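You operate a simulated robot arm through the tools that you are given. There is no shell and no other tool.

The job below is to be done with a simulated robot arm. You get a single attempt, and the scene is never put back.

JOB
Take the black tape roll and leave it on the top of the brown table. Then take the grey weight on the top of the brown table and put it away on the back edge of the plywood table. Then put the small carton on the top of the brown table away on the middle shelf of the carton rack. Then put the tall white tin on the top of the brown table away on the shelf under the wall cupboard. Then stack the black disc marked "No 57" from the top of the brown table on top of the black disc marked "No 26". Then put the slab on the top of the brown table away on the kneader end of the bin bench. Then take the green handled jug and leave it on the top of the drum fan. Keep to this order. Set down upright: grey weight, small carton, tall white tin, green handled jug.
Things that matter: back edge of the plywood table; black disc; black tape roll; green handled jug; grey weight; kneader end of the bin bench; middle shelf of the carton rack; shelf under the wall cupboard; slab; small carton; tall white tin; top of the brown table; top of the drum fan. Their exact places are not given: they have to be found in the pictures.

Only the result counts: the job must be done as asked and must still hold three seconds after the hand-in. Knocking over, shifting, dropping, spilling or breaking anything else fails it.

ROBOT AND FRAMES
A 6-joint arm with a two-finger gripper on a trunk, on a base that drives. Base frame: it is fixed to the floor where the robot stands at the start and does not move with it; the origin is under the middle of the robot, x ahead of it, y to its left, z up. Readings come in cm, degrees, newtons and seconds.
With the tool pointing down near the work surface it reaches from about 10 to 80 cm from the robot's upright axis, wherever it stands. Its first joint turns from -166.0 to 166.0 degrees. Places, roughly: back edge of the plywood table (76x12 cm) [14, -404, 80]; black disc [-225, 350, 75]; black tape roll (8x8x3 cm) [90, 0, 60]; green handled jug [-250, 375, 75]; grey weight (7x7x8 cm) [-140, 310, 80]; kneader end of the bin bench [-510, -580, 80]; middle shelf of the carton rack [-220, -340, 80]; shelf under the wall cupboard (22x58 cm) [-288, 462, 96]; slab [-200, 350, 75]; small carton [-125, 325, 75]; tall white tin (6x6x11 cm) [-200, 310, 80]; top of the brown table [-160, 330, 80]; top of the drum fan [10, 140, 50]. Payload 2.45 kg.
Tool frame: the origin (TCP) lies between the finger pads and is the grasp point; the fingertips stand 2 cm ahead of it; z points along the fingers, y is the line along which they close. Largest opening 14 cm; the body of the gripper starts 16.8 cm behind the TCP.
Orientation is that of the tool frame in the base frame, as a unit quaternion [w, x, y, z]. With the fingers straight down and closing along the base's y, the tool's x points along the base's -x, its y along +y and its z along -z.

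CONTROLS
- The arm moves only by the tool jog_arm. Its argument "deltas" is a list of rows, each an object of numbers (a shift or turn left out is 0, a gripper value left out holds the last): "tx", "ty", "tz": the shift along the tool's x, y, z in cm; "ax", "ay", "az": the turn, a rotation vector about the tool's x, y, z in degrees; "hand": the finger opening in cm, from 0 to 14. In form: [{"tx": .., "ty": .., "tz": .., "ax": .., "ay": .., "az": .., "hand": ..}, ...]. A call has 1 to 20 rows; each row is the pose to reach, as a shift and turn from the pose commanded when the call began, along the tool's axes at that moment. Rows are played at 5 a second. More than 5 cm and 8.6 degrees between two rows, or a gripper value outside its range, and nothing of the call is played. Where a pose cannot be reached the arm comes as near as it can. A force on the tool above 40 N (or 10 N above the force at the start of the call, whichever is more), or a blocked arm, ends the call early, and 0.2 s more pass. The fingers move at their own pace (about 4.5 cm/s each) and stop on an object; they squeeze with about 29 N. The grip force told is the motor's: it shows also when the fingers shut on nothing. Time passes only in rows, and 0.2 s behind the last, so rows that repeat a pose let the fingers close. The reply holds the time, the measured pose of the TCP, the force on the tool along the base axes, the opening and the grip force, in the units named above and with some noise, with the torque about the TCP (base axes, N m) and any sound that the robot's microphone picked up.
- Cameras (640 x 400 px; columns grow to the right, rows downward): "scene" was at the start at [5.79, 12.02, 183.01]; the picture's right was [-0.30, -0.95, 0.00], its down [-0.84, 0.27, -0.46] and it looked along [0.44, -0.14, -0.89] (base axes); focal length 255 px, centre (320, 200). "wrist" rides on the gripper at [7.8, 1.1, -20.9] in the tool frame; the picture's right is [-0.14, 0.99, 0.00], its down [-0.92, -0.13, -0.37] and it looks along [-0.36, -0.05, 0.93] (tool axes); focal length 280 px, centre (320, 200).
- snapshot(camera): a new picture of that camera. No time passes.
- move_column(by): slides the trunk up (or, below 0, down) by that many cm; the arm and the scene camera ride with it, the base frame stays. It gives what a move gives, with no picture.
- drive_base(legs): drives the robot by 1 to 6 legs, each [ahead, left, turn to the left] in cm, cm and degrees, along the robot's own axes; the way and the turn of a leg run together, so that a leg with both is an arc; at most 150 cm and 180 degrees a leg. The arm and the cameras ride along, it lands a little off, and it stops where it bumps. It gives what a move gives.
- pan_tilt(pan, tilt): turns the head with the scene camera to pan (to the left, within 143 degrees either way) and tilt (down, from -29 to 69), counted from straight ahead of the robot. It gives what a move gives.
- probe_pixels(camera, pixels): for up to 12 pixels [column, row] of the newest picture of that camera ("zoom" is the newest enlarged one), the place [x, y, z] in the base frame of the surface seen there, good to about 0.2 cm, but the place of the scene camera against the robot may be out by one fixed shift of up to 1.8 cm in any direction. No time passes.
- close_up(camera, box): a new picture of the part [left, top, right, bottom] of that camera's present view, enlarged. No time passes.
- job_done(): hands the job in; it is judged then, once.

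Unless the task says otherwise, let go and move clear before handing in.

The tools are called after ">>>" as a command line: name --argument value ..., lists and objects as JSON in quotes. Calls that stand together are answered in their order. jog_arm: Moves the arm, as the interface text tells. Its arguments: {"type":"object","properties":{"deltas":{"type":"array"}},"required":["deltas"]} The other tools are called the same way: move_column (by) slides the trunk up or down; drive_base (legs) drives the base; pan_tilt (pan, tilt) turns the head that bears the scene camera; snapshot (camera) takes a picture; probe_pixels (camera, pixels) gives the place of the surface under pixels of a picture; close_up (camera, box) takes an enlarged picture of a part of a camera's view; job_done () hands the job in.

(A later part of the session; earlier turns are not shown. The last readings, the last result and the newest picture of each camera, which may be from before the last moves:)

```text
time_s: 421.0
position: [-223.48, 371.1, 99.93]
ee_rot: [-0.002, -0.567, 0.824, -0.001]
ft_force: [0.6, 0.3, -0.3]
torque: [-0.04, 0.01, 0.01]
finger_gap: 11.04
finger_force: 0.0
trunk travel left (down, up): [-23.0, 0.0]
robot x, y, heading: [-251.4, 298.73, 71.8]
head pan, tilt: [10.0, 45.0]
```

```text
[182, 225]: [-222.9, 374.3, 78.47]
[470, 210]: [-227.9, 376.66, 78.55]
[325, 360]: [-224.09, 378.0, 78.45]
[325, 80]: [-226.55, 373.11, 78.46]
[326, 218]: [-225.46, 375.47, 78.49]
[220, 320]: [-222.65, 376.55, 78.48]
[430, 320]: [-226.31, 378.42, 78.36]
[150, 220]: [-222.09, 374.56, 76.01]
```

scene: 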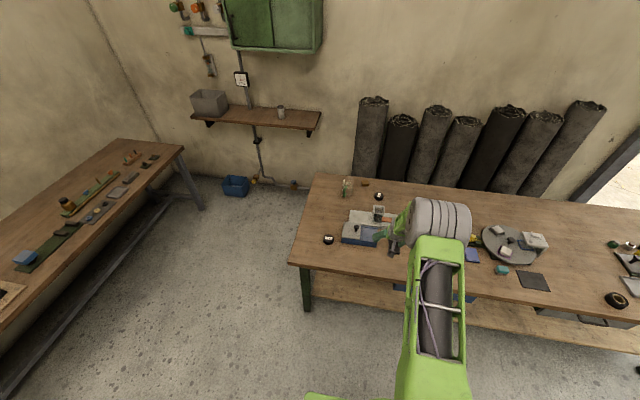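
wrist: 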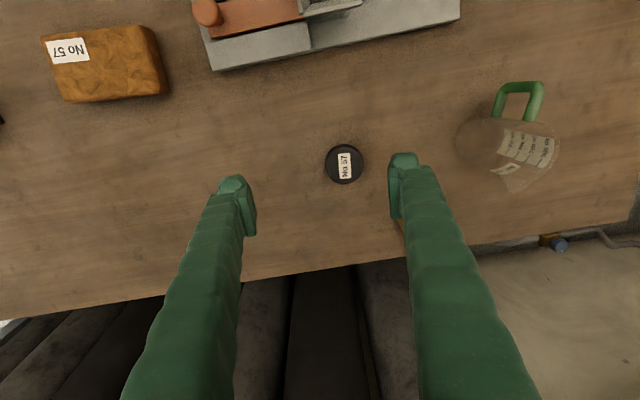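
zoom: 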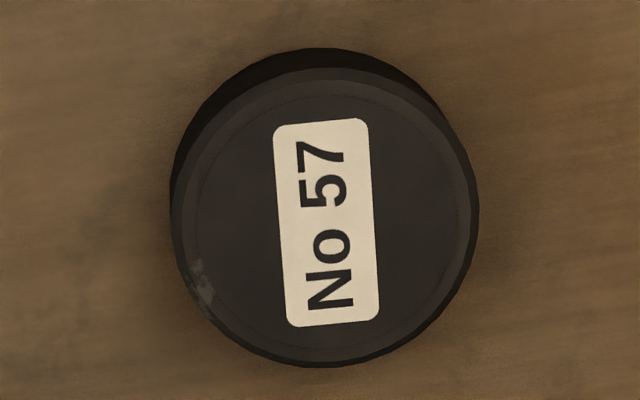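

Disc 57's centre is (-225.4,375.5), radius 2.75, top 78.5. I'll align above it, lower the trunk 12 cm, then descend.

>>> jog_arm --deltas '[{"tx": -1.7, "ty": 1.7, "hand": 8.5}, {"tx": -3.42, "ty": 3.36}, {"tx": -3.42, "ty": 3.36}]'

>>> move_column --by -12

>>> close_up --camera "wrist" --box '[220, 80, 420, 220]'

```text
time_s: 421.8
position: [-225.49, 375.44, 99.9]
ee_rot: [0.0, -0.565, 0.825, -0.001]
ft_force: [0.1, 0.2, 0.1]
torque: [0.0, 0.01, 0.0]
finger_gap: 8.46
finger_force: 0.0
trunk travel left (down, up): [-23.0, 0.0]
robot x, y, heading: [-251.11, 298.83, 71.8]
head pan, tilt: [10.0, 45.0]
```

```text
time_s: 423.3
position: [-225.43, 375.54, 87.96]
ee_rot: [0.0, -0.566, 0.825, 0.0]
ft_force: [0.0, 0.5, 0.9]
torque: [0.01, 0.02, -0.03]
finger_gap: 8.52
finger_force: 0.1
trunk travel left (down, up): [-11.0, 12.0]
robot x, y, heading: [-251.19, 298.67, 71.6]
head pan, tilt: [10.0, 45.0]
```

```text
2.86 times, centred on (320, 150) of wrist
```

zoom: 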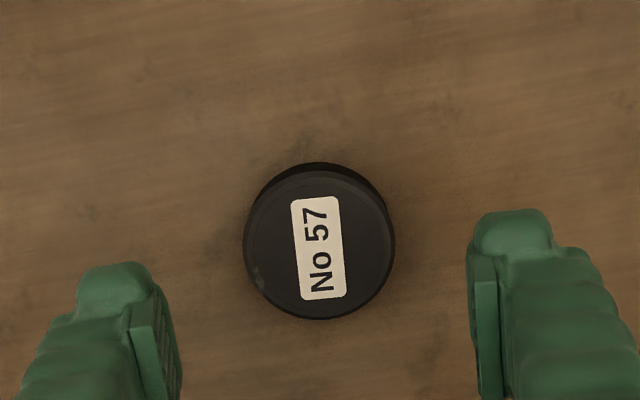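

Aligned over the disc. I'll descend 9.6 cm and close.

>>> jog_arm --deltas '[{"tz": 4}, {"tz": 7.5}, {"tz": 9.2}, {"tz": 9.6}, {"tz": 9.6}]'

>>> jog_arm --deltas '[{"hand": 6.5}, {"hand": 5}, {"hand": 4}, {"hand": 4}, {"hand": 4}]'

>>> snapshot --camera "wrist"

```text
time_s: 424.5
position: [-225.44, 375.62, 78.21]
ee_rot: [-0.001, -0.566, 0.825, -0.001]
ft_force: [0.1, -0.2, -0.5]
torque: [-0.01, 0.0, -0.01]
finger_gap: 8.52
finger_force: 0.0
trunk travel left (down, up): [-11.0, 12.0]
robot x, y, heading: [-251.19, 299.09, 71.6]
head pan, tilt: [10.0, 45.0]
```

```text
time_s: 425.7
position: [-225.42, 375.5, 78.28]
ee_rot: [0.0, -0.565, 0.825, 0.0]
ft_force: [0.6, 0.2, 0.2]
torque: [-0.03, -0.01, 0.0]
finger_gap: 5.85
finger_force: 29.3
trunk travel left (down, up): [-11.0, 12.0]
robot x, y, heading: [-251.18, 298.72, 71.8]
head pan, tilt: [10.0, 45.0]
```

```text
taken
```

wrist: 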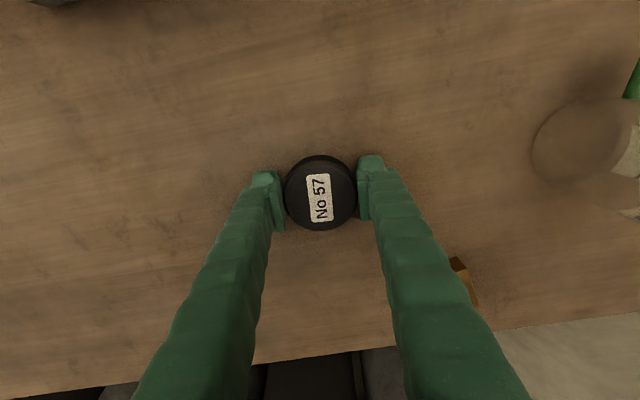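

Disc 57 is held (5.85 cm). I'll lift it, retract the arm 35 cm, then shift the base toward disc No 26.

>>> jog_arm --deltas '[{"tz": -2}, {"tz": -6}, {"tz": -10}, {"tz": -14}, {"tz": -18}]'

>>> jog_arm --deltas '[{"tx": 4.5}, {"tx": 9}, {"tx": 13.5}, {"tx": 18}, {"tx": 22.5}, {"tx": 27}, {"tx": 31}]'

>>> drive_base --legs '[[-22, -22, 0]]'

>>> snapshot --camera "wrist"

```text
time_s: 426.9
position: [-225.24, 375.3, 96.19]
ee_rot: [-0.001, -0.566, 0.824, -0.001]
ft_force: [0.3, 0.8, -1.6]
torque: [-0.01, 0.0, 0.0]
finger_gap: 5.87
finger_force: 29.1
trunk travel left (down, up): [-11.0, 12.0]
robot x, y, heading: [-251.48, 298.97, 71.5]
head pan, tilt: [10.0, 45.0]
```

```text
time_s: 428.5
position: [-236.62, 346.31, 96.56]
ee_rot: [0.001, -0.566, 0.825, 0.0]
ft_force: [0.1, -0.1, -0.8]
torque: [0.05, -0.02, -0.05]
finger_gap: 5.85
finger_force: 28.7
trunk travel left (down, up): [-11.0, 12.0]
robot x, y, heading: [-251.12, 298.87, 71.6]
head pan, tilt: [10.0, 45.0]
```

```text
time_s: 431.1
position: [-222.83, 318.67, 96.46]
ee_rot: [-0.001, -0.567, 0.824, -0.001]
ft_force: [0.9, -0.6, -1.0]
torque: [0.03, 0.02, 0.0]
finger_gap: 5.85
finger_force: 29.6
trunk travel left (down, up): [-11.0, 12.0]
robot x, y, heading: [-237.61, 271.4, 72.1]
head pan, tilt: [10.0, 45.0]
```

```text
taken
```

wrist: 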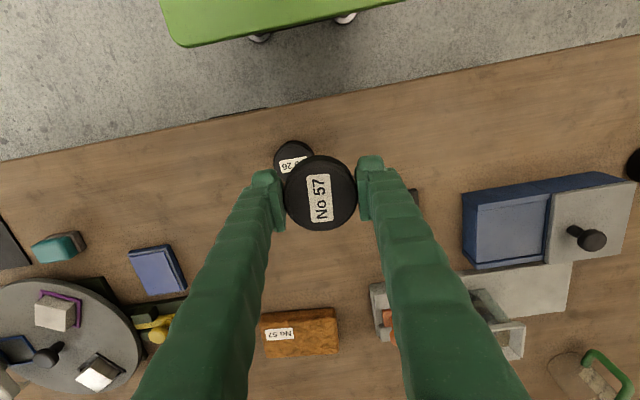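

Disc No 26 is partly hidden at (292,160) behind the held disc. I'll move 7 cm farther so it becomes visible, then measure it.

>>> jog_arm --deltas '[{"tx": -3.5}, {"tx": -7}]'

>>> close_up --camera "wrist" --box '[240, 60, 360, 150]'

```text
time_s: 431.7
position: [-220.35, 325.38, 96.48]
ee_rot: [-0.001, -0.568, 0.823, 0.0]
ft_force: [0.8, -0.4, -0.8]
torque: [-0.02, 0.0, -0.01]
finger_gap: 5.87
finger_force: 28.9
trunk travel left (down, up): [-11.0, 12.0]
robot x, y, heading: [-237.15, 271.1, 71.7]
head pan, tilt: [10.0, 45.0]
```

```text
4.44 times, centred on (300, 105) of wrist
```

zoom: 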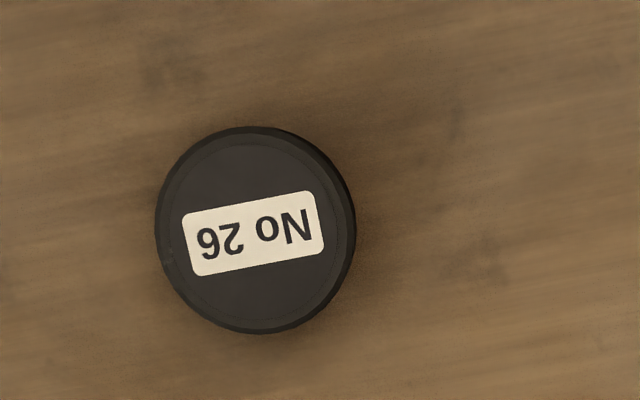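

>>> probe_pixels --camera "zoom" --pixels '[[162, 235], [346, 225], [250, 326], [255, 136], [253, 232], [190, 300], [320, 160], [190, 165], [318, 300]]'

```text
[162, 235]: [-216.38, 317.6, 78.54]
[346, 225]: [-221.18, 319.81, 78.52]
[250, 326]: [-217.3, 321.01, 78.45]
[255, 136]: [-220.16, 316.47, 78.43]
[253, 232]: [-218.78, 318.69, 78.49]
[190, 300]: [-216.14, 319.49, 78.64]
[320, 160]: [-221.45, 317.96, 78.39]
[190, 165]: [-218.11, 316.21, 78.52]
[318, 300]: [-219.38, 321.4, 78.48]
```

Disc 26's centre is (-218.76,318.74), top 78.5. I'll verify the held disc's centre relative to the TCP.

>>> snapshot --camera "wrist"

>>> probe_pixels --camera "wrist" --pixels '[[320, 168], [320, 226], [295, 180], [345, 180], [298, 215], [343, 212], [320, 195]]'

```text
taken
```

wrist: 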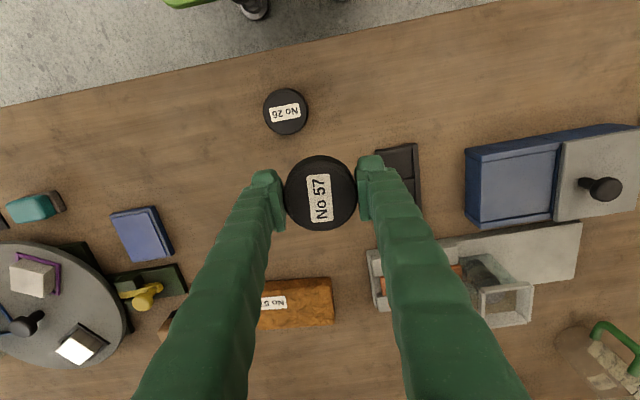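

```text
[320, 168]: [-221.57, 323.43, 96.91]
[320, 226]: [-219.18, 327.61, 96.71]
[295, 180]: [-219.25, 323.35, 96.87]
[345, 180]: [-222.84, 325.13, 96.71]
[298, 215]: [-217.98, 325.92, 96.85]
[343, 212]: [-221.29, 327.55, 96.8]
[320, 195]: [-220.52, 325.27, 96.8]
```

The held disc is centred on the TCP. I'll move over disc 26 and lower to about 1.5 cm above it.

>>> jog_arm --deltas '[{"tx": 2.8, "ty": -2}, {"tx": 5.71, "ty": -3.93}, {"tx": 5.71, "ty": -3.93, "tz": 5}, {"tx": 5.71, "ty": -3.93, "tz": 10}, {"tx": 5.71, "ty": -3.93, "tz": 14}, {"tx": 5.71, "ty": -3.93, "tz": 14}]'

>>> snapshot --camera "wrist"

```text
time_s: 433.1
position: [-218.83, 318.35, 82.6]
ee_rot: [-0.001, -0.568, 0.823, -0.001]
ft_force: [0.7, 0.1, -0.4]
torque: [-0.04, 0.01, 0.01]
finger_gap: 5.85
finger_force: 28.8
trunk travel left (down, up): [-11.0, 12.0]
robot x, y, heading: [-237.35, 271.16, 71.9]
head pan, tilt: [10.0, 45.0]
```

```text
taken
```

wrist: 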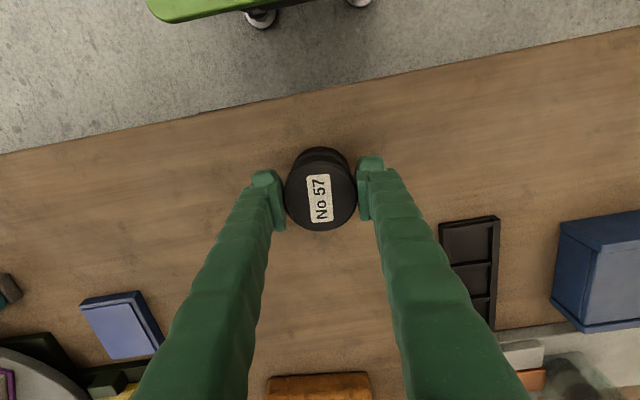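

Nearly aligned; I'll take another reading to average out the noise before correcting.

>>> jog_arm --deltas '[{"tx": 0}]'

>>> close_up --camera "wrist" --box '[260, 130, 380, 240]'

```text
time_s: 433.5
position: [-218.7, 318.56, 82.58]
ee_rot: [0.0, -0.568, 0.823, 0.0]
ft_force: [0.4, -0.1, -1.2]
torque: [-0.03, -0.02, -0.04]
finger_gap: 5.85
finger_force: 29.1
trunk travel left (down, up): [-11.0, 12.0]
robot x, y, heading: [-237.69, 271.56, 71.9]
head pan, tilt: [10.0, 45.0]
```

```text
3.64 times, centred on (320, 185) of wrist
```

zoom: 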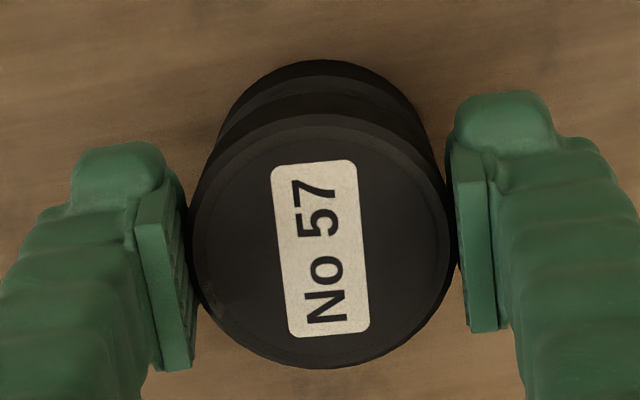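

Aligned within about 0.15 cm. I'll lower slowly until contact.

>>> jog_arm --deltas '[{"tx": -0.1, "tz": 1.0}, {"tx": -0.1, "tz": 1.6}, {"tx": -0.1, "tz": 1.8}]'

>>> jog_arm --deltas '[{"tz": 0.15}, {"tz": 0.25}]'

```text
time_s: 434.3
position: [-218.73, 318.68, 80.67]
ee_rot: [-0.001, -0.567, 0.823, -0.001]
ft_force: [0.9, 0.0, -1.4]
torque: [-0.01, 0.02, 0.02]
finger_gap: 5.84
finger_force: 28.8
trunk travel left (down, up): [-11.0, 12.0]
robot x, y, heading: [-237.5, 270.72, 71.8]
head pan, tilt: [10.0, 45.0]
```

```text
time_s: 434.9
position: [-218.68, 318.53, 80.63]
ee_rot: [0.001, -0.568, 0.823, 0.001]
ft_force: [-1.6, -1.4, 22.0]
torque: [-0.05, 0.03, 0.01]
finger_gap: 5.86
finger_force: 29.2
trunk travel left (down, up): [-11.0, 12.0]
robot x, y, heading: [-237.15, 271.1, 71.8]
head pan, tilt: [10.0, 45.0]
```

Contact at z=80.6 as expected. I'll relieve a little, open to 8 and rise.

>>> jog_arm --deltas '[{"tz": -0.15}, {"tz": -0.15, "hand": 6.3}, {"tz": -0.15, "hand": 7}, {"tz": -0.15, "hand": 8}, {"tz": -0.15, "hand": 8}]'

>>> jog_arm --deltas '[{"tz": -2}, {"tz": -6}, {"tz": -10}, {"tz": -14}]'

>>> close_up --camera "wrist" --box '[240, 80, 400, 220]'

```text
time_s: 436.1
position: [-218.8, 318.58, 80.58]
ee_rot: [-0.001, -0.568, 0.823, -0.001]
ft_force: [-0.1, 1.0, -0.2]
torque: [0.02, -0.02, 0.02]
finger_gap: 7.98
finger_force: 0.0
trunk travel left (down, up): [-11.0, 12.0]
robot x, y, heading: [-237.39, 271.09, 71.5]
head pan, tilt: [10.0, 45.0]
```

```text
time_s: 437.1
position: [-218.65, 318.19, 94.81]
ee_rot: [-0.001, -0.567, 0.824, 0.0]
ft_force: [-0.3, 0.4, 0.7]
torque: [0.04, -0.04, -0.04]
finger_gap: 7.99
finger_force: 0.1
trunk travel left (down, up): [-11.0, 12.0]
robot x, y, heading: [-237.4, 271.16, 71.7]
head pan, tilt: [10.0, 45.0]
```

```text
2.86 times, centred on (320, 150) of wrist
```

zoom: 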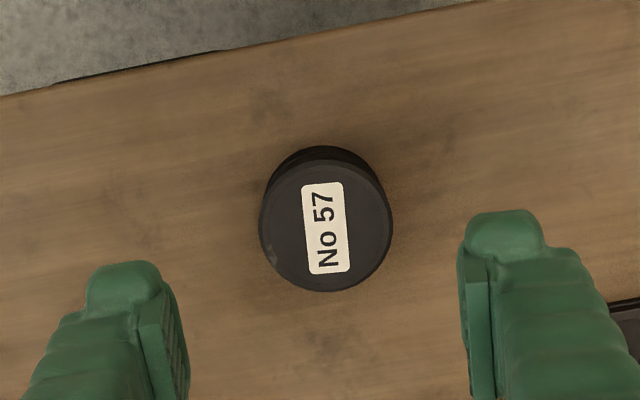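

Disc 57 sits squarely on 26. Next the slab at about (-204,345); I'll drive 18 ahead and 8 right and look at it.

>>> drive_base --legs '[[18, -8, 0]]'

>>> jog_arm --deltas '[{"tx": -4, "hand": 12}, {"tx": -6, "tz": -2}]'

>>> snapshot --camera "wrist"

```text
time_s: 438.7
position: [-205.39, 332.83, 94.63]
ee_rot: [0.0, -0.566, 0.824, -0.001]
ft_force: [0.2, 0.5, -0.3]
torque: [-0.03, 0.06, 0.01]
finger_gap: 8.0
finger_force: 0.1
trunk travel left (down, up): [-11.0, 12.0]
robot x, y, heading: [-224.41, 285.5, 71.6]
head pan, tilt: [10.0, 45.0]
```

```text
time_s: 439.3
position: [-203.31, 338.29, 96.93]
ee_rot: [0.0, -0.566, 0.824, 0.0]
ft_force: [0.4, -0.3, 0.6]
torque: [0.02, 0.03, -0.01]
finger_gap: 12.01
finger_force: 0.1
trunk travel left (down, up): [-11.0, 12.0]
robot x, y, heading: [-224.49, 285.06, 71.5]
head pan, tilt: [10.0, 45.0]
```

```text
taken
```

wrist: 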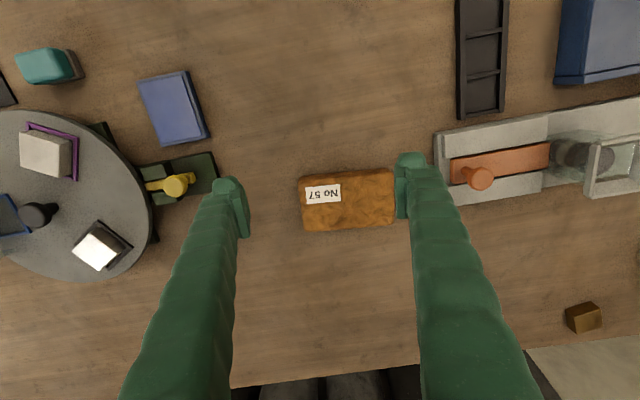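

>>> close_up --camera "wrist" --box '[280, 150, 420, 245]'

>>> probe_pixels --camera "wrist" --pixels '[[302, 182], [305, 226], [391, 172], [393, 218], [348, 200], [345, 225], [350, 176], [300, 235], [215, 175], [440, 200], [180, 185]]'

```text
4.21 times, centred on (350, 198) of wrist
```

zoom: 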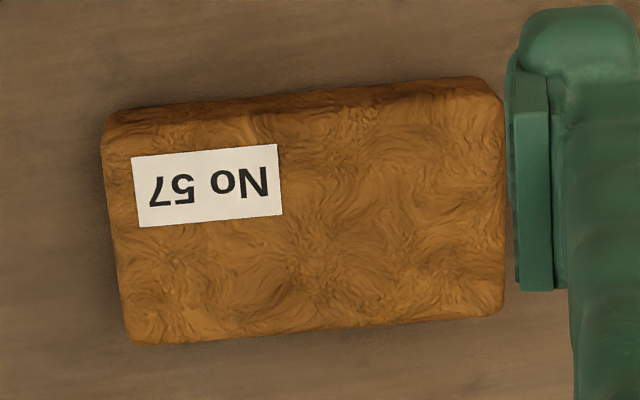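

```text
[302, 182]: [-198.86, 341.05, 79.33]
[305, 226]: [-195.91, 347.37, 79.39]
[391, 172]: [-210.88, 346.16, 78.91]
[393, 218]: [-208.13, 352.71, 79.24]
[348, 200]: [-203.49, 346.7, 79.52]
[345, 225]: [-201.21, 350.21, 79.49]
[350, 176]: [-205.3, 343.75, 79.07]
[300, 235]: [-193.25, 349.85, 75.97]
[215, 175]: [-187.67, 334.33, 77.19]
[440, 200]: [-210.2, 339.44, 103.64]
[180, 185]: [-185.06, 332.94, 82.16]
```

The slab measures about 13.1 × 7.3 × 3.5 cm, centre (-203.45,346.8). I'll turn the tool ~94° to close across its width and move above it.

>>> jog_arm --deltas '[{"tx": -1.3, "ty": 0.5, "az": 7.8, "hand": 11}, {"tx": -2.6, "ty": 1.1, "az": 15.7}, {"tx": -3.9, "ty": 1.6, "az": 23.5}, {"tx": -5.3, "ty": 2.1, "az": 31.3}, {"tx": -6.6, "ty": 2.6, "az": 39.2}, {"tx": -7.9, "ty": 3.18, "az": 47}, {"tx": -7.9, "ty": 3.18, "az": 54.8}, {"tx": -7.9, "ty": 3.18, "az": 62.7}, {"tx": -7.9, "ty": 3.18, "az": 70.5}, {"tx": -7.9, "ty": 3.18, "az": 78.3}, {"tx": -7.9, "ty": 3.18, "az": 86.2}, {"tx": -7.9, "ty": 3.18, "az": 94}]'

>>> snapshot --camera "wrist"

```text
time_s: 441.9
position: [-203.53, 346.8, 96.62]
ee_rot: [-0.001, 0.218, 0.976, 0.0]
ft_force: [-0.6, 0.0, 0.3]
torque: [0.0, -0.04, 0.0]
finger_gap: 11.0
finger_force: 0.1
trunk travel left (down, up): [-11.0, 12.0]
robot x, y, heading: [-224.0, 285.77, 71.6]
head pan, tilt: [10.0, 45.0]
```

```text
taken
```

wrist: 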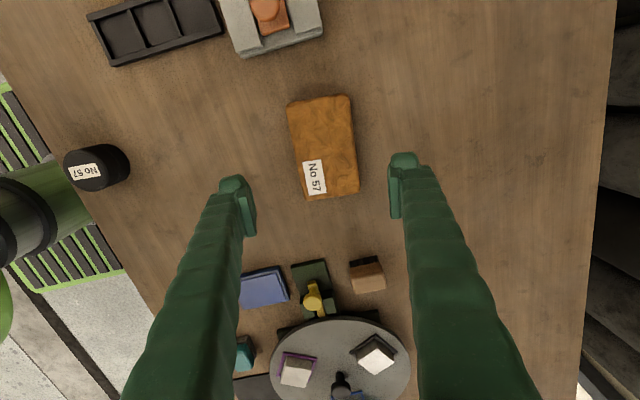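

Aligned. I'll re-probe the slab's centre from this view, then descend.

>>> probe_pixels --camera "wrist" --pixels '[[290, 105], [348, 97], [305, 197], [356, 190], [325, 148]]'

>>> jog_arm --deltas '[{"tz": 5}, {"tz": 10}, {"tz": 14}]'

>>> snapshot --camera "wrist"

```text
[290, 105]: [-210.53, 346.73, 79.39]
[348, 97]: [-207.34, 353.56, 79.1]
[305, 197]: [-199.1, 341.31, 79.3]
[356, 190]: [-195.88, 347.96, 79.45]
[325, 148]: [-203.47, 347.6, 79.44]
```

```text
time_s: 442.7
position: [-203.37, 346.88, 82.65]
ee_rot: [0.0, 0.216, 0.976, -0.001]
ft_force: [-0.1, 0.8, -0.4]
torque: [-0.05, 0.03, -0.01]
finger_gap: 10.98
finger_force: 0.1
trunk travel left (down, up): [-11.0, 12.0]
robot x, y, heading: [-224.55, 285.41, 71.7]
head pan, tilt: [10.0, 45.0]
```

```text
taken
```

wrist: 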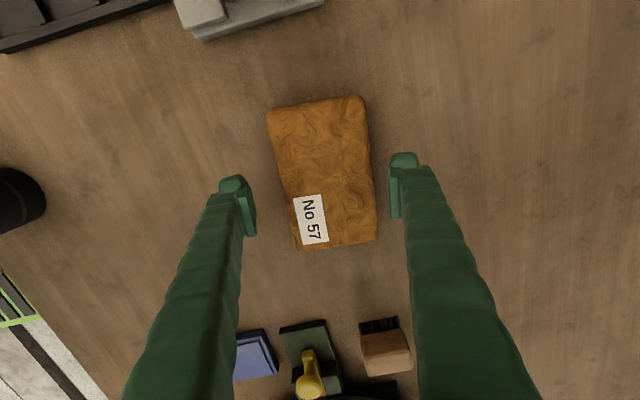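

Slab centre is about 0.5 cm toward the right finger; I'll shift, finish the descent to z≈78.4, and close.

>>> jog_arm --deltas '[{"ty": 0.5, "tz": 2.5}, {"ty": 0.5, "tz": 4.2}, {"ty": 0.5, "tz": 4.2}]'

>>> jog_arm --deltas '[{"hand": 9}, {"hand": 7}, {"hand": 5.5}, {"hand": 5.5}, {"hand": 5.5}, {"hand": 5.5}]'

>>> jog_arm --deltas '[{"tz": -2}, {"tz": -5}, {"tz": -9}, {"tz": -13}, {"tz": -17}, {"tz": -17}]'

>>> snapshot --camera "wrist"

```text
time_s: 443.5
position: [-203.31, 347.16, 78.5]
ee_rot: [0.0, 0.217, 0.976, -0.001]
ft_force: [-0.8, -0.2, 0.3]
torque: [0.02, -0.01, 0.01]
finger_gap: 11.02
finger_force: 0.0
trunk travel left (down, up): [-11.0, 12.0]
robot x, y, heading: [-224.39, 285.67, 71.8]
head pan, tilt: [10.0, 45.0]
```

```text
time_s: 444.9
position: [-203.15, 347.26, 78.45]
ee_rot: [0.0, 0.217, 0.976, -0.001]
ft_force: [1.8, 4.4, 4.2]
torque: [0.06, -0.12, 0.25]
finger_gap: 8.75
finger_force: 28.7
trunk travel left (down, up): [-11.0, 12.0]
robot x, y, heading: [-224.42, 285.05, 71.8]
head pan, tilt: [10.0, 45.0]
```

```text
time_s: 446.3
position: [-203.2, 347.43, 95.57]
ee_rot: [0.0, 0.216, 0.976, -0.001]
ft_force: [0.5, 0.0, -4.1]
torque: [-0.03, 0.02, 0.0]
finger_gap: 8.73
finger_force: 28.5
trunk travel left (down, up): [-11.0, 12.0]
robot x, y, heading: [-224.02, 285.53, 71.6]
head pan, tilt: [10.0, 45.0]
```

```text
taken
```

wrist: 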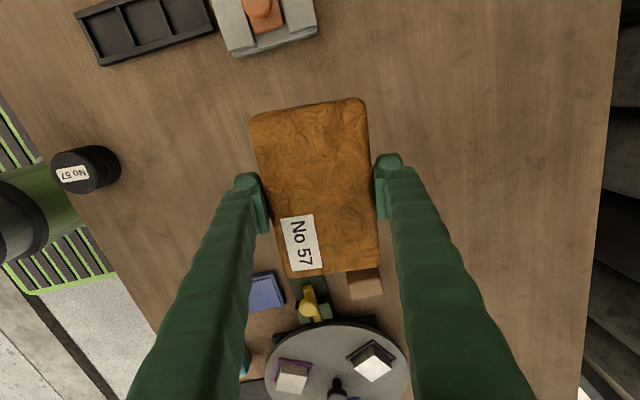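

The slab is held level at 8.7 cm. I'll raise the trunk, retract the arm, and head for the bin bench: right to the free lane, then straight back south.

>>> move_column --by 8

>>> jog_arm --deltas '[{"tx": -0.5, "ty": -4}, {"tx": -1, "ty": -8}, {"tx": -1.5, "ty": -12}, {"tx": -2, "ty": -16}, {"tx": -2.35, "ty": -19.9}]'

>>> drive_base --legs '[[-40, -97, 0], [-140, 0, 0], [-140, 0, 0], [-140, 0, 0]]'

```text
time_s: 447.4
position: [-203.14, 347.48, 103.37]
ee_rot: [0.0, 0.217, 0.976, -0.001]
ft_force: [0.0, -0.7, -3.9]
torque: [0.0, 0.01, 0.0]
finger_gap: 8.7
finger_force: 29.2
trunk travel left (down, up): [-19.0, 4.0]
robot x, y, heading: [-224.55, 285.07, 71.7]
head pan, tilt: [10.0, 45.0]
```

```text
time_s: 448.6
position: [-209.65, 328.46, 103.59]
ee_rot: [0.0, 0.217, 0.976, -0.001]
ft_force: [-1.0, -0.5, -3.6]
torque: [0.03, 0.01, -0.01]
finger_gap: 8.66
finger_force: 28.5
trunk travel left (down, up): [-19.0, 4.0]
robot x, y, heading: [-224.32, 285.28, 71.9]
head pan, tilt: [10.0, 45.0]
```

```text
time_s: 477.0
position: [-275.24, -131.39, 103.53]
ee_rot: [0.0, 0.247, 0.969, -0.001]
ft_force: [0.4, -0.4, -3.5]
torque: [0.02, -0.02, -0.02]
finger_gap: 8.53
finger_force: 29.8
trunk travel left (down, up): [-19.0, 4.0]
robot x, y, heading: [-292.27, -173.36, 68.4]
head pan, tilt: [10.0, 45.0]
```

I'm at (-292,-173) with a 3.5° heading drift. I'll correct the heading and continue back down the aisle, then look at the bench.

>>> drive_base --legs '[[0, 0, 3.5], [-90, -18, 0], [-90, 0, 0]]'

>>> pan_tilt --pan 143 --tilt 35

>>> snapshot --camera "scene"

>>> snapshot --camera "wrist"

```text
time_s: 486.6
position: [-317.34, -305.95, 103.45]
ee_rot: [0.0, 0.224, 0.975, -0.001]
ft_force: [0.2, 0.2, -4.3]
torque: [0.03, -0.01, 0.01]
finger_gap: 8.49
finger_force: 28.7
trunk travel left (down, up): [-19.0, 4.0]
robot x, y, heading: [-332.69, -348.95, 71.1]
head pan, tilt: [10.0, 45.0]
```

```text
time_s: 488.7
position: [-317.33, -305.95, 103.59]
ee_rot: [-0.001, 0.224, 0.975, -0.001]
ft_force: [0.4, -1.1, -3.2]
torque: [0.01, 0.0, 0.01]
finger_gap: 8.5
finger_force: 28.5
trunk travel left (down, up): [-19.0, 4.0]
robot x, y, heading: [-332.73, -348.76, 71.1]
head pan, tilt: [143.0, 35.0]
```

```text
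taken
```

scene: 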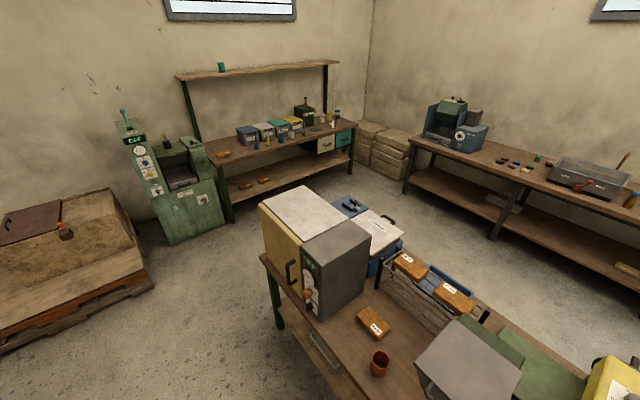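

```text
taken
```

wrist: 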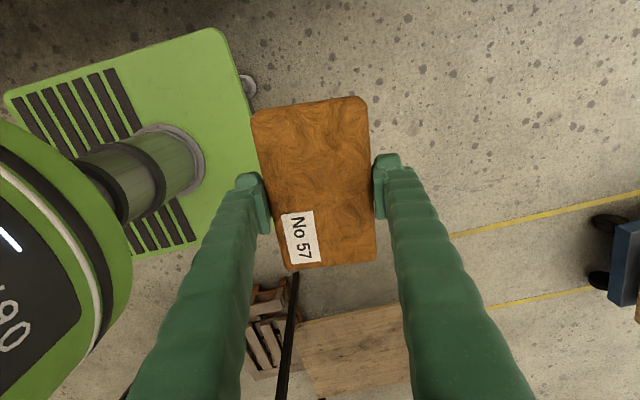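

The bin bench stands at (280,140), its left end beside the green kneader (175,190) with one slab already at (222,153). I'll zoom in and probe.

>>> close_up --camera "scene" --box '[100, 40, 380, 240]'

>>> probe_pixels --camera "scene" --pixels '[[206, 157], [222, 153], [240, 155], [255, 150], [214, 170], [355, 128], [230, 222], [218, 225], [180, 245], [300, 135], [200, 75], [282, 330]]'

```text
2.00 times, centred on (240, 140) of scene
```

zoom: 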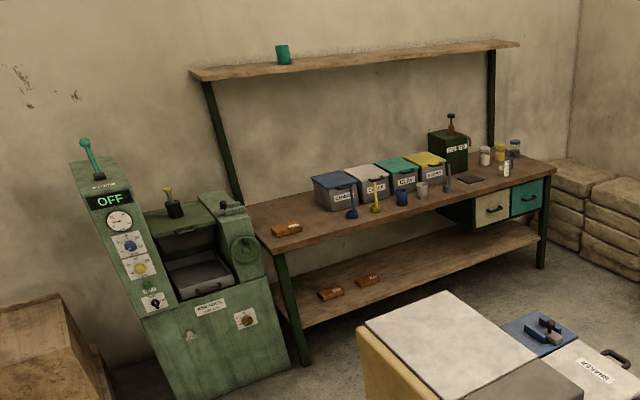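

```text
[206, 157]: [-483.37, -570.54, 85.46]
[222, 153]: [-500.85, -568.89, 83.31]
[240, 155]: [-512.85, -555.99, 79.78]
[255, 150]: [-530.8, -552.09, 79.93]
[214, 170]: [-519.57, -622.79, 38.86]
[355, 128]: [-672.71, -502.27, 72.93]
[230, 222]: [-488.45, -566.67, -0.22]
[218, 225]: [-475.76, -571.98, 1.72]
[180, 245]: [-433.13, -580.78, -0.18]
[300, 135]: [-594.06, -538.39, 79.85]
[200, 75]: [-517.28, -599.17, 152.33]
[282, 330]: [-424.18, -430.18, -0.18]
```

The bench top is at z≈79.9, front edge at n≈-684, its kneader end near (-510,-580). I'll probe the pallet box on the left and the green table's end for turning room.

>>> probe_pixels --camera "scene" --pixels '[[155, 285], [148, 255], [112, 190], [100, 290], [60, 330], [262, 260], [330, 320], [200, 300], [240, 130], [250, 128], [300, 115], [330, 112]]'

```text
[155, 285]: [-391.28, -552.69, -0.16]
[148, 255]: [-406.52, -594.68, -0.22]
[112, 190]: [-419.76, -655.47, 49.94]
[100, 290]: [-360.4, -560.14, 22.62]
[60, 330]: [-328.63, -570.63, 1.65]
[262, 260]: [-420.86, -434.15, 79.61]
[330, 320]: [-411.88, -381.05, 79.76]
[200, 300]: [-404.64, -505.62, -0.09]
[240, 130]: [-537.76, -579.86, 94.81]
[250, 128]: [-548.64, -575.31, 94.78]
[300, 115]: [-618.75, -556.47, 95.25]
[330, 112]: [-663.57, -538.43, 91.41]
```

There is room to turn at n≈-560. I'll back there, turn right by 180° to face the bench, and look.

>>> drive_base --legs '[[0, 0, 0.8], [-62, 0, 0], [-62, 0, 0], [0, 0, -179.9]]'

>>> pan_tilt --pan -20 --tilt 35

>>> snapshot --camera "scene"

```text
time_s: 502.8
position: [-384.06, -510.67, 103.5]
ee_rot: [-0.001, 0.983, -0.186, 0.0]
ft_force: [-0.1, -0.8, -3.5]
torque: [-0.03, 0.02, -0.02]
finger_gap: 8.47
finger_force: 29.3
trunk travel left (down, up): [-19.0, 4.0]
robot x, y, heading: [-372.01, -466.79, -104.6]
head pan, tilt: [143.0, 35.0]
```

```text
time_s: 505.3
position: [-384.08, -510.56, 103.64]
ee_rot: [-0.001, 0.983, -0.186, -0.001]
ft_force: [0.3, -0.4, -4.1]
torque: [-0.03, -0.03, -0.02]
finger_gap: 8.44
finger_force: 29.5
trunk travel left (down, up): [-19.0, 4.0]
robot x, y, heading: [-372.3, -466.79, -104.5]
head pan, tilt: [-20.0, 35.0]
```

```text
taken
```

scene: 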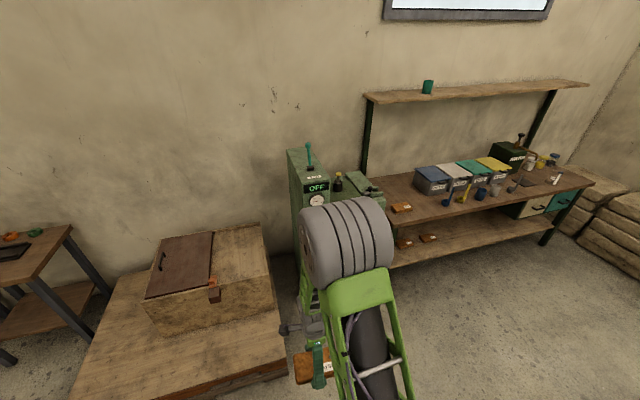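

Facing the bench; the kneader is in front of me and its bench end to the right. I'll square to -108°, advance 40 and shift 97 cm right.

>>> drive_base --legs '[[0, 0, -3.5], [42, 0, 0], [0, -97, 0]]'

>>> pan_tilt --pan 0 --tilt 45

>>> snapshot --camera "scene"

>>> snapshot --camera "wrist"

```text
time_s: 516.8
position: [-492.81, -519.03, 103.48]
ee_rot: [-0.001, 0.976, -0.217, 0.0]
ft_force: [0.2, -0.3, -4.9]
torque: [0.03, -0.01, -0.02]
finger_gap: 8.46
finger_force: 29.4
trunk travel left (down, up): [-19.0, 4.0]
robot x, y, heading: [-478.21, -476.11, -108.2]
head pan, tilt: [-20.0, 35.0]
```

```text
time_s: 517.7
position: [-492.94, -519.1, 103.47]
ee_rot: [0.0, 0.976, -0.216, 0.0]
ft_force: [-0.7, -0.5, -3.9]
torque: [-0.02, 0.0, 0.02]
finger_gap: 8.45
finger_force: 29.1
trunk travel left (down, up): [-19.0, 4.0]
robot x, y, heading: [-478.18, -476.29, -108.2]
head pan, tilt: [0.0, 45.0]
```

```text
taken
```

scene: 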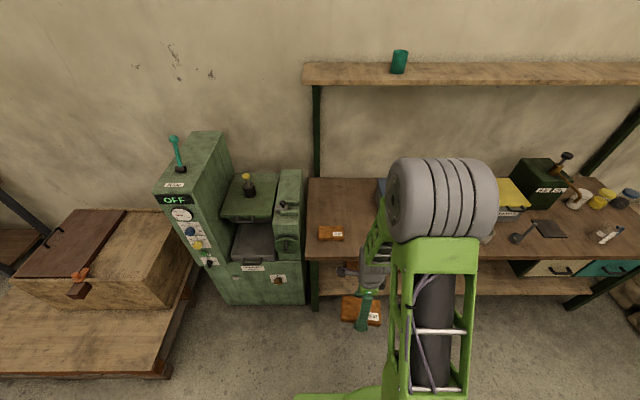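

```text
taken
```

wrist: 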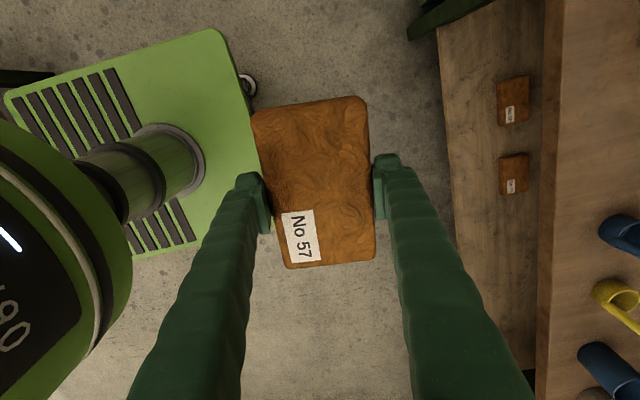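

The bench's left end is free except one slab at (331,233). I'll zoom in and probe the free surface, edges and bins.

>>> close_up --camera "scene" --box '[290, 150, 400, 280]'

>>> probe_pixels --camera "scene" --pixels '[[308, 255], [308, 182], [376, 182], [331, 233], [320, 228], [342, 240], [340, 200], [365, 240], [380, 190], [378, 205], [360, 210], [330, 190]]'

```text
3.08 times, centred on (345, 215) of scene
```

zoom: 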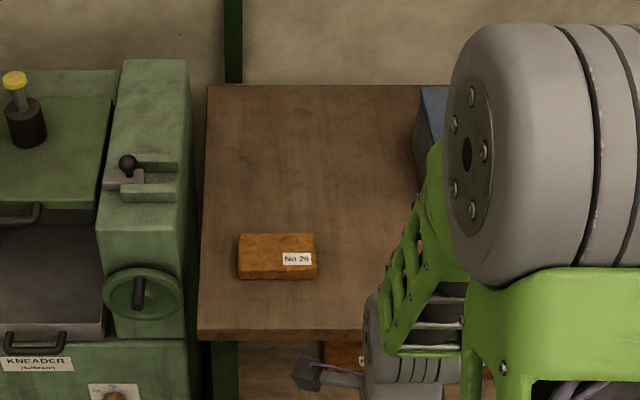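

```text
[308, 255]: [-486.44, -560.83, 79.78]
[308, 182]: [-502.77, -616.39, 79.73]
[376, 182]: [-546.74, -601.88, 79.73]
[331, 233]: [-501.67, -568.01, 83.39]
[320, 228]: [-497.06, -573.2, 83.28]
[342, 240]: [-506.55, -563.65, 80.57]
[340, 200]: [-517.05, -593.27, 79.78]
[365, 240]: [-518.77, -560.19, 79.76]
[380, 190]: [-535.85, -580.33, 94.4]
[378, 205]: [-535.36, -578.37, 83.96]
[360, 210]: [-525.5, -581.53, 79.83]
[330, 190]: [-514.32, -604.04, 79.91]
```

The kneader is labelled; free bench spans l≈288–327, n≈-684…-742 behind/right of slab "No 26". I'll check the overhead shelf's front edge to keep the elbow clear.

>>> probe_pixels --camera "scene" --pixels '[[310, 84], [450, 84], [600, 82], [310, 66], [316, 120], [320, 170], [420, 170], [455, 240]]'

```text
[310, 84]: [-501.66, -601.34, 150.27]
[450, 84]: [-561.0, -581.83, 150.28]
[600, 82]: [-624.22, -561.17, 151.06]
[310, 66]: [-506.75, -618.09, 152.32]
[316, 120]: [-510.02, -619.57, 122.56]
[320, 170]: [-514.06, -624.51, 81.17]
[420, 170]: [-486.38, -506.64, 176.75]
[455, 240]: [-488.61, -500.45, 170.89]
```

The overhead shelf begins at n≈-727, z≥150, well clear. I'll drive 43 cm ahead, lower the trunk 10 cm, then extend the slab over the free spot.

>>> drive_base --legs '[[43, 0, 0]]'

>>> move_column --by -10

>>> snapshot --camera "wrist"

```text
time_s: 520.3
position: [-505.53, -559.86, 103.48]
ee_rot: [-0.002, 0.977, -0.213, 0.0]
ft_force: [-0.2, -0.1, -4.0]
torque: [0.06, 0.04, 0.02]
finger_gap: 8.45
finger_force: 28.3
trunk travel left (down, up): [-19.0, 4.0]
robot x, y, heading: [-491.03, -516.33, -107.7]
head pan, tilt: [0.0, 45.0]
```

```text
time_s: 521.6
position: [-505.7, -559.78, 93.67]
ee_rot: [0.0, 0.977, -0.212, 0.001]
ft_force: [0.0, -0.1, -3.4]
torque: [-0.02, 0.02, 0.0]
finger_gap: 8.44
finger_force: 29.1
trunk travel left (down, up): [-9.0, 14.0]
robot x, y, heading: [-491.33, -516.13, -107.9]
head pan, tilt: [0.0, 45.0]
```

```text
taken
```

wrist: 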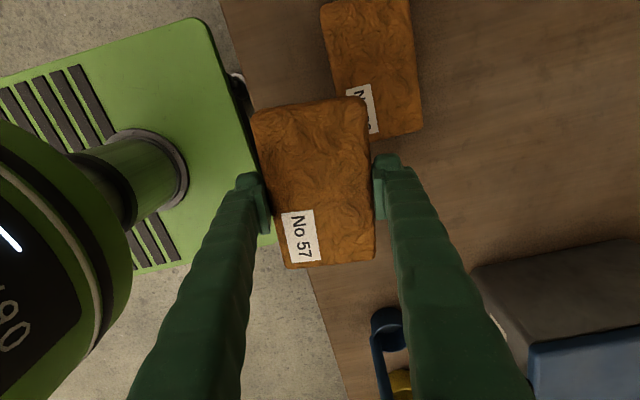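

I'll extend about 27 cm to the free spot behind slab 26 and check from the wrist camera.

>>> jog_arm --deltas '[{"tx": 0.3, "ty": 4.4}, {"tx": 0.5, "ty": 8.8}, {"tx": 0.75, "ty": 13.2}, {"tx": 1, "ty": 17.6}, {"tx": 1.2, "ty": 22}, {"tx": 1.45, "ty": 26.3}, {"tx": 1.45, "ty": 26.3, "tz": 4}]'

>>> snapshot --camera "wrist"

>>> probe_pixels --camera "wrist" --pixels '[[270, 120], [355, 110], [300, 255], [365, 250], [200, 100], [420, 120], [150, 30]]'

```text
time_s: 523.2
position: [-515.5, -584.26, 89.55]
ee_rot: [0.0, 0.977, -0.213, 0.001]
ft_force: [0.3, 0.3, -3.6]
torque: [0.07, -0.02, -0.01]
finger_gap: 8.46
finger_force: 28.9
trunk travel left (down, up): [-9.0, 14.0]
robot x, y, heading: [-491.59, -516.38, -107.7]
head pan, tilt: [0.0, 45.0]
```

```text
taken
```

wrist: 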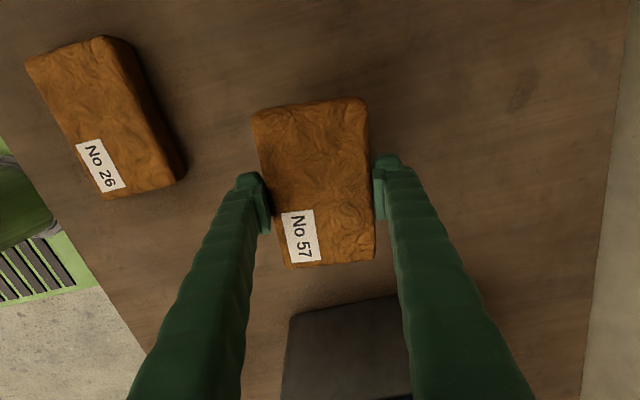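

```text
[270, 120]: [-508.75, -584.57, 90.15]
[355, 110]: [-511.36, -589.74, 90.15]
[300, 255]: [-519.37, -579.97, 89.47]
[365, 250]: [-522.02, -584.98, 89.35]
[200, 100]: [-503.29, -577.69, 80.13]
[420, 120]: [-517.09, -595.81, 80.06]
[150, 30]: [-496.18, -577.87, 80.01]
```

The slab has settled slightly in the grip: one end is ~4° low and its bottom is ≈3.2 below the TCP. I'll level it with a -4° turn and lower to just above the bench.

>>> jog_arm --deltas '[{"ay": -2, "tz": 1}, {"ay": -3.9, "tz": 2.5}, {"ay": -3.9, "tz": 4}, {"ay": -3.9, "tz": 5}, {"ay": -3.9, "tz": 5}]'

>>> snapshot --camera "wrist"

>>> probe_pixels --camera "wrist" --pixels '[[270, 120], [355, 110], [300, 255], [365, 250], [420, 120]]'

```text
time_s: 524.4
position: [-515.33, -584.35, 84.52]
ee_rot: [-0.008, 0.977, -0.212, -0.033]
ft_force: [0.0, 0.8, -3.8]
torque: [0.01, -0.05, -0.03]
finger_gap: 8.46
finger_force: 28.7
trunk travel left (down, up): [-9.0, 14.0]
robot x, y, heading: [-491.59, -516.46, -108.2]
head pan, tilt: [0.0, 45.0]
```

```text
taken
```

wrist: 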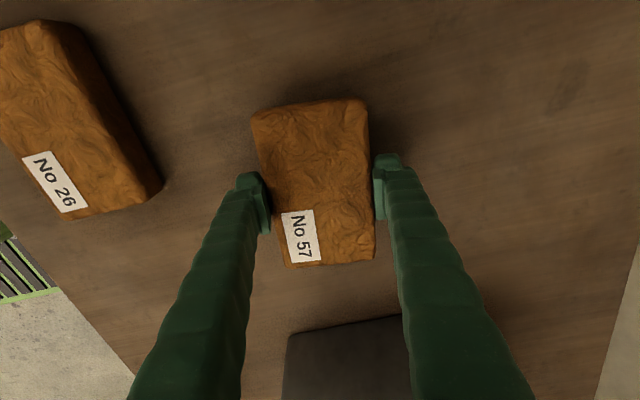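

```text
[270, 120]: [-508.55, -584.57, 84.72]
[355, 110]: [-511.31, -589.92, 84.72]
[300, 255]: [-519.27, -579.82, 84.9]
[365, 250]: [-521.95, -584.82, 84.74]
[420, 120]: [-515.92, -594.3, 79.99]
```

Level now (top 84.75), about 1.3 cm above the bench. I'll ease down to contact.

>>> jog_arm --deltas '[{"tz": 0.5}, {"tz": 1.0}, {"tz": 1.2}]'

>>> jog_arm --deltas '[{"tz": 0.15}, {"tz": 0.3}]'

```text
time_s: 525.2
position: [-515.5, -584.26, 83.24]
ee_rot: [-0.008, 0.977, -0.212, -0.033]
ft_force: [0.7, 0.2, -2.1]
torque: [-0.11, -0.12, 0.07]
finger_gap: 8.44
finger_force: 29.5
trunk travel left (down, up): [-9.0, 14.0]
robot x, y, heading: [-491.26, -516.78, -107.6]
head pan, tilt: [0.0, 45.0]
```

```text
time_s: 525.8
position: [-515.41, -584.31, 83.3]
ee_rot: [-0.006, 0.976, -0.213, -0.034]
ft_force: [-0.3, 4.9, 16.1]
torque: [-0.84, -0.27, 0.02]
finger_gap: 8.48
finger_force: 29.5
trunk travel left (down, up): [-9.0, 14.0]
robot x, y, heading: [-491.46, -516.65, -107.8]
head pan, tilt: [0.0, 45.0]
```

Contact. I'll release, opening to 10.5, and rise.

>>> jog_arm --deltas '[{"tz": -0.1, "hand": 9}, {"tz": -0.1, "hand": 9.8}, {"tz": -0.1, "hand": 10.6}, {"tz": -0.1, "hand": 10.6}]'

>>> jog_arm --deltas '[{"tz": -3}, {"tz": -7}, {"tz": -11}, {"tz": -15}]'

>>> snapshot --camera "wrist"

>>> probe_pixels --camera "wrist" --pixels '[[300, 120], [340, 112], [310, 180], [345, 175], [325, 150]]'

```text
time_s: 526.8
position: [-515.43, -584.25, 83.18]
ee_rot: [-0.008, 0.977, -0.212, -0.033]
ft_force: [-0.6, 0.2, 0.6]
torque: [0.02, 0.0, -0.04]
finger_gap: 10.6
finger_force: 0.1
trunk travel left (down, up): [-9.0, 14.0]
robot x, y, heading: [-490.87, -516.74, -107.7]
head pan, tilt: [0.0, 45.0]
```

```text
time_s: 527.8
position: [-514.35, -584.63, 98.23]
ee_rot: [-0.008, 0.977, -0.212, -0.033]
ft_force: [-0.2, 0.8, -0.7]
torque: [-0.05, 0.0, 0.0]
finger_gap: 10.6
finger_force: 0.1
trunk travel left (down, up): [-9.0, 14.0]
robot x, y, heading: [-491.2, -516.57, -107.5]
head pan, tilt: [0.0, 45.0]
```

```text
taken
```

wrist: 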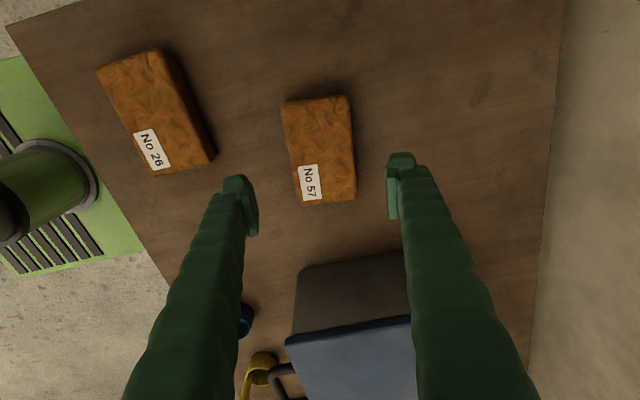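

```text
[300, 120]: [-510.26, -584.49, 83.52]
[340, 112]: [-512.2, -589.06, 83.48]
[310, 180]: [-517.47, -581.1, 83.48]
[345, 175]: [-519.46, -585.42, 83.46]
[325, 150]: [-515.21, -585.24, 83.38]
```

The slab lies flat on the kneader end (top 83.5). I'll retract and restore the arm, then drive back north to the brown table for the jug.

>>> jog_arm --deltas '[{"ty": -4.4, "ay": 3.9}, {"ty": -8.8, "ay": 3.9}, {"ty": -13.2, "ay": 3.9}, {"ty": -17.6, "ay": 3.9}, {"ty": -22, "ay": 3.9}, {"ty": -26, "ay": 3.9}]'

>>> jog_arm --deltas '[{"az": -7.8}, {"az": -15.6}, {"az": -23.4}, {"az": -31.2}, {"az": -39}, {"az": -46.8}, {"az": -54.6}, {"az": -62.4}, {"az": -70.2}, {"az": -78}, {"az": -86}, {"az": -94, "hand": 12}]'

>>> drive_base --legs '[[-43, 0, 0], [0, 97, 0], [-40, 0, 0], [0, 0, 179.9]]'

```text
time_s: 529.2
position: [-503.66, -561.09, 98.08]
ee_rot: [0.0, 0.977, -0.213, 0.0]
ft_force: [-0.6, -0.7, 0.0]
torque: [-0.02, 0.01, 0.0]
finger_gap: 10.62
finger_force: 0.0
trunk travel left (down, up): [-9.0, 14.0]
robot x, y, heading: [-491.31, -516.68, -107.9]
head pan, tilt: [0.0, 45.0]
```

```text
time_s: 531.8
position: [-503.62, -561.09, 98.11]
ee_rot: [0.0, 0.821, 0.571, 0.001]
ft_force: [0.3, 0.3, -0.7]
torque: [-0.02, -0.01, 0.0]
finger_gap: 12.01
finger_force: 0.1
trunk travel left (down, up): [-9.0, 14.0]
robot x, y, heading: [-491.16, -516.6, -107.7]
head pan, tilt: [0.0, 45.0]
```

```text
time_s: 552.2
position: [-361.31, -422.68, 98.15]
ee_rot: [-0.001, -0.562, 0.827, 0.0]
ft_force: [0.6, -0.2, -0.3]
torque: [0.01, 0.01, -0.02]
finger_gap: 12.02
finger_force: 0.1
trunk travel left (down, up): [-9.0, 14.0]
robot x, y, heading: [-374.63, -466.92, 71.4]
head pan, tilt: [0.0, 45.0]
```

I'm back in the aisle facing north. I'll drive straight ahead 420 cm and check position.

>>> drive_base --legs '[[0, 0, 0.5], [140, -3, 0], [140, 0, 0], [140, 0, 0]]'

```text
time_s: 572.8
position: [-226.66, -20.22, 98.05]
ee_rot: [-0.001, -0.561, 0.828, -0.001]
ft_force: [0.2, -0.3, 0.2]
torque: [-0.03, 0.04, 0.01]
finger_gap: 12.0
finger_force: 0.0
trunk travel left (down, up): [-9.0, 14.0]
robot x, y, heading: [-239.9, -64.46, 71.0]
head pan, tilt: [0.0, 45.0]
```

On course. I'll continue ahead 280 cm, then shift left 125 to stand before the jug.

>>> drive_base --legs '[[0, 0, 0.9], [140, 0, 0], [142, 0, 0], [0, 124, 0]]'

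>>> pan_tilt --pan 0 --tilt 40

>>> snapshot --camera "scene"

```text
time_s: 597.4
position: [-269.22, 282.78, 98.04]
ee_rot: [0.0, -0.588, 0.809, 0.0]
ft_force: [0.7, -0.2, 1.0]
torque: [0.02, -0.01, 0.01]
finger_gap: 12.0
finger_force: 0.1
trunk travel left (down, up): [-9.0, 14.0]
robot x, y, heading: [-279.67, 238.17, 74.6]
head pan, tilt: [0.0, 45.0]
```

```text
time_s: 598.0
position: [-269.33, 282.82, 98.02]
ee_rot: [-0.001, -0.589, 0.808, 0.0]
ft_force: [0.2, 0.1, 0.7]
torque: [0.0, 0.06, -0.01]
finger_gap: 11.98
finger_force: 0.0
trunk travel left (down, up): [-9.0, 14.0]
robot x, y, heading: [-279.78, 237.64, 74.7]
head pan, tilt: [0.0, 40.0]
```

```text
taken
```

scene: 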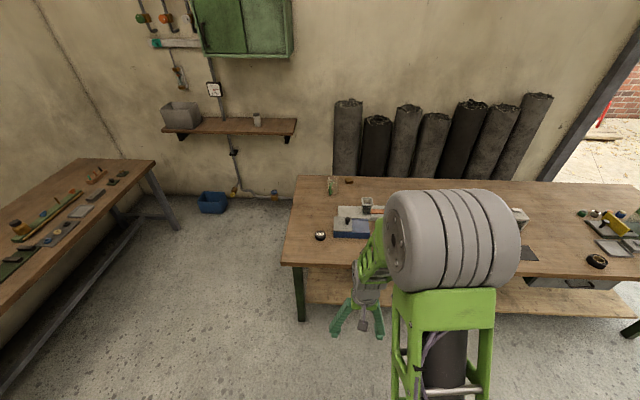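

I'm slightly off heading. I'll correct it and drive ahead 70 and right 7 so the jug comes within reach.

>>> drive_base --legs '[[0, 0, -2.8], [50, -7, 0], [20, 0, 0]]'

>>> snapshot --camera "wrist"

```text
time_s: 602.6
position: [-238.73, 344.17, 98.12]
ee_rot: [0.0, -0.567, 0.824, 0.0]
ft_force: [-0.4, -0.1, -0.4]
torque: [0.06, -0.03, -0.03]
finger_gap: 12.0
finger_force: 0.1
trunk travel left (down, up): [-9.0, 14.0]
robot x, y, heading: [-251.45, 299.7, 71.6]
head pan, tilt: [0.0, 40.0]
stopped in leg 3: the robot was blocked; the commanded pose is now the measured one
```

```text
taken
```

wrist: 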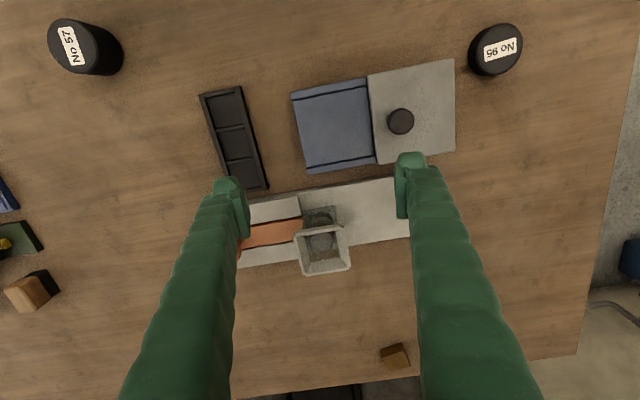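

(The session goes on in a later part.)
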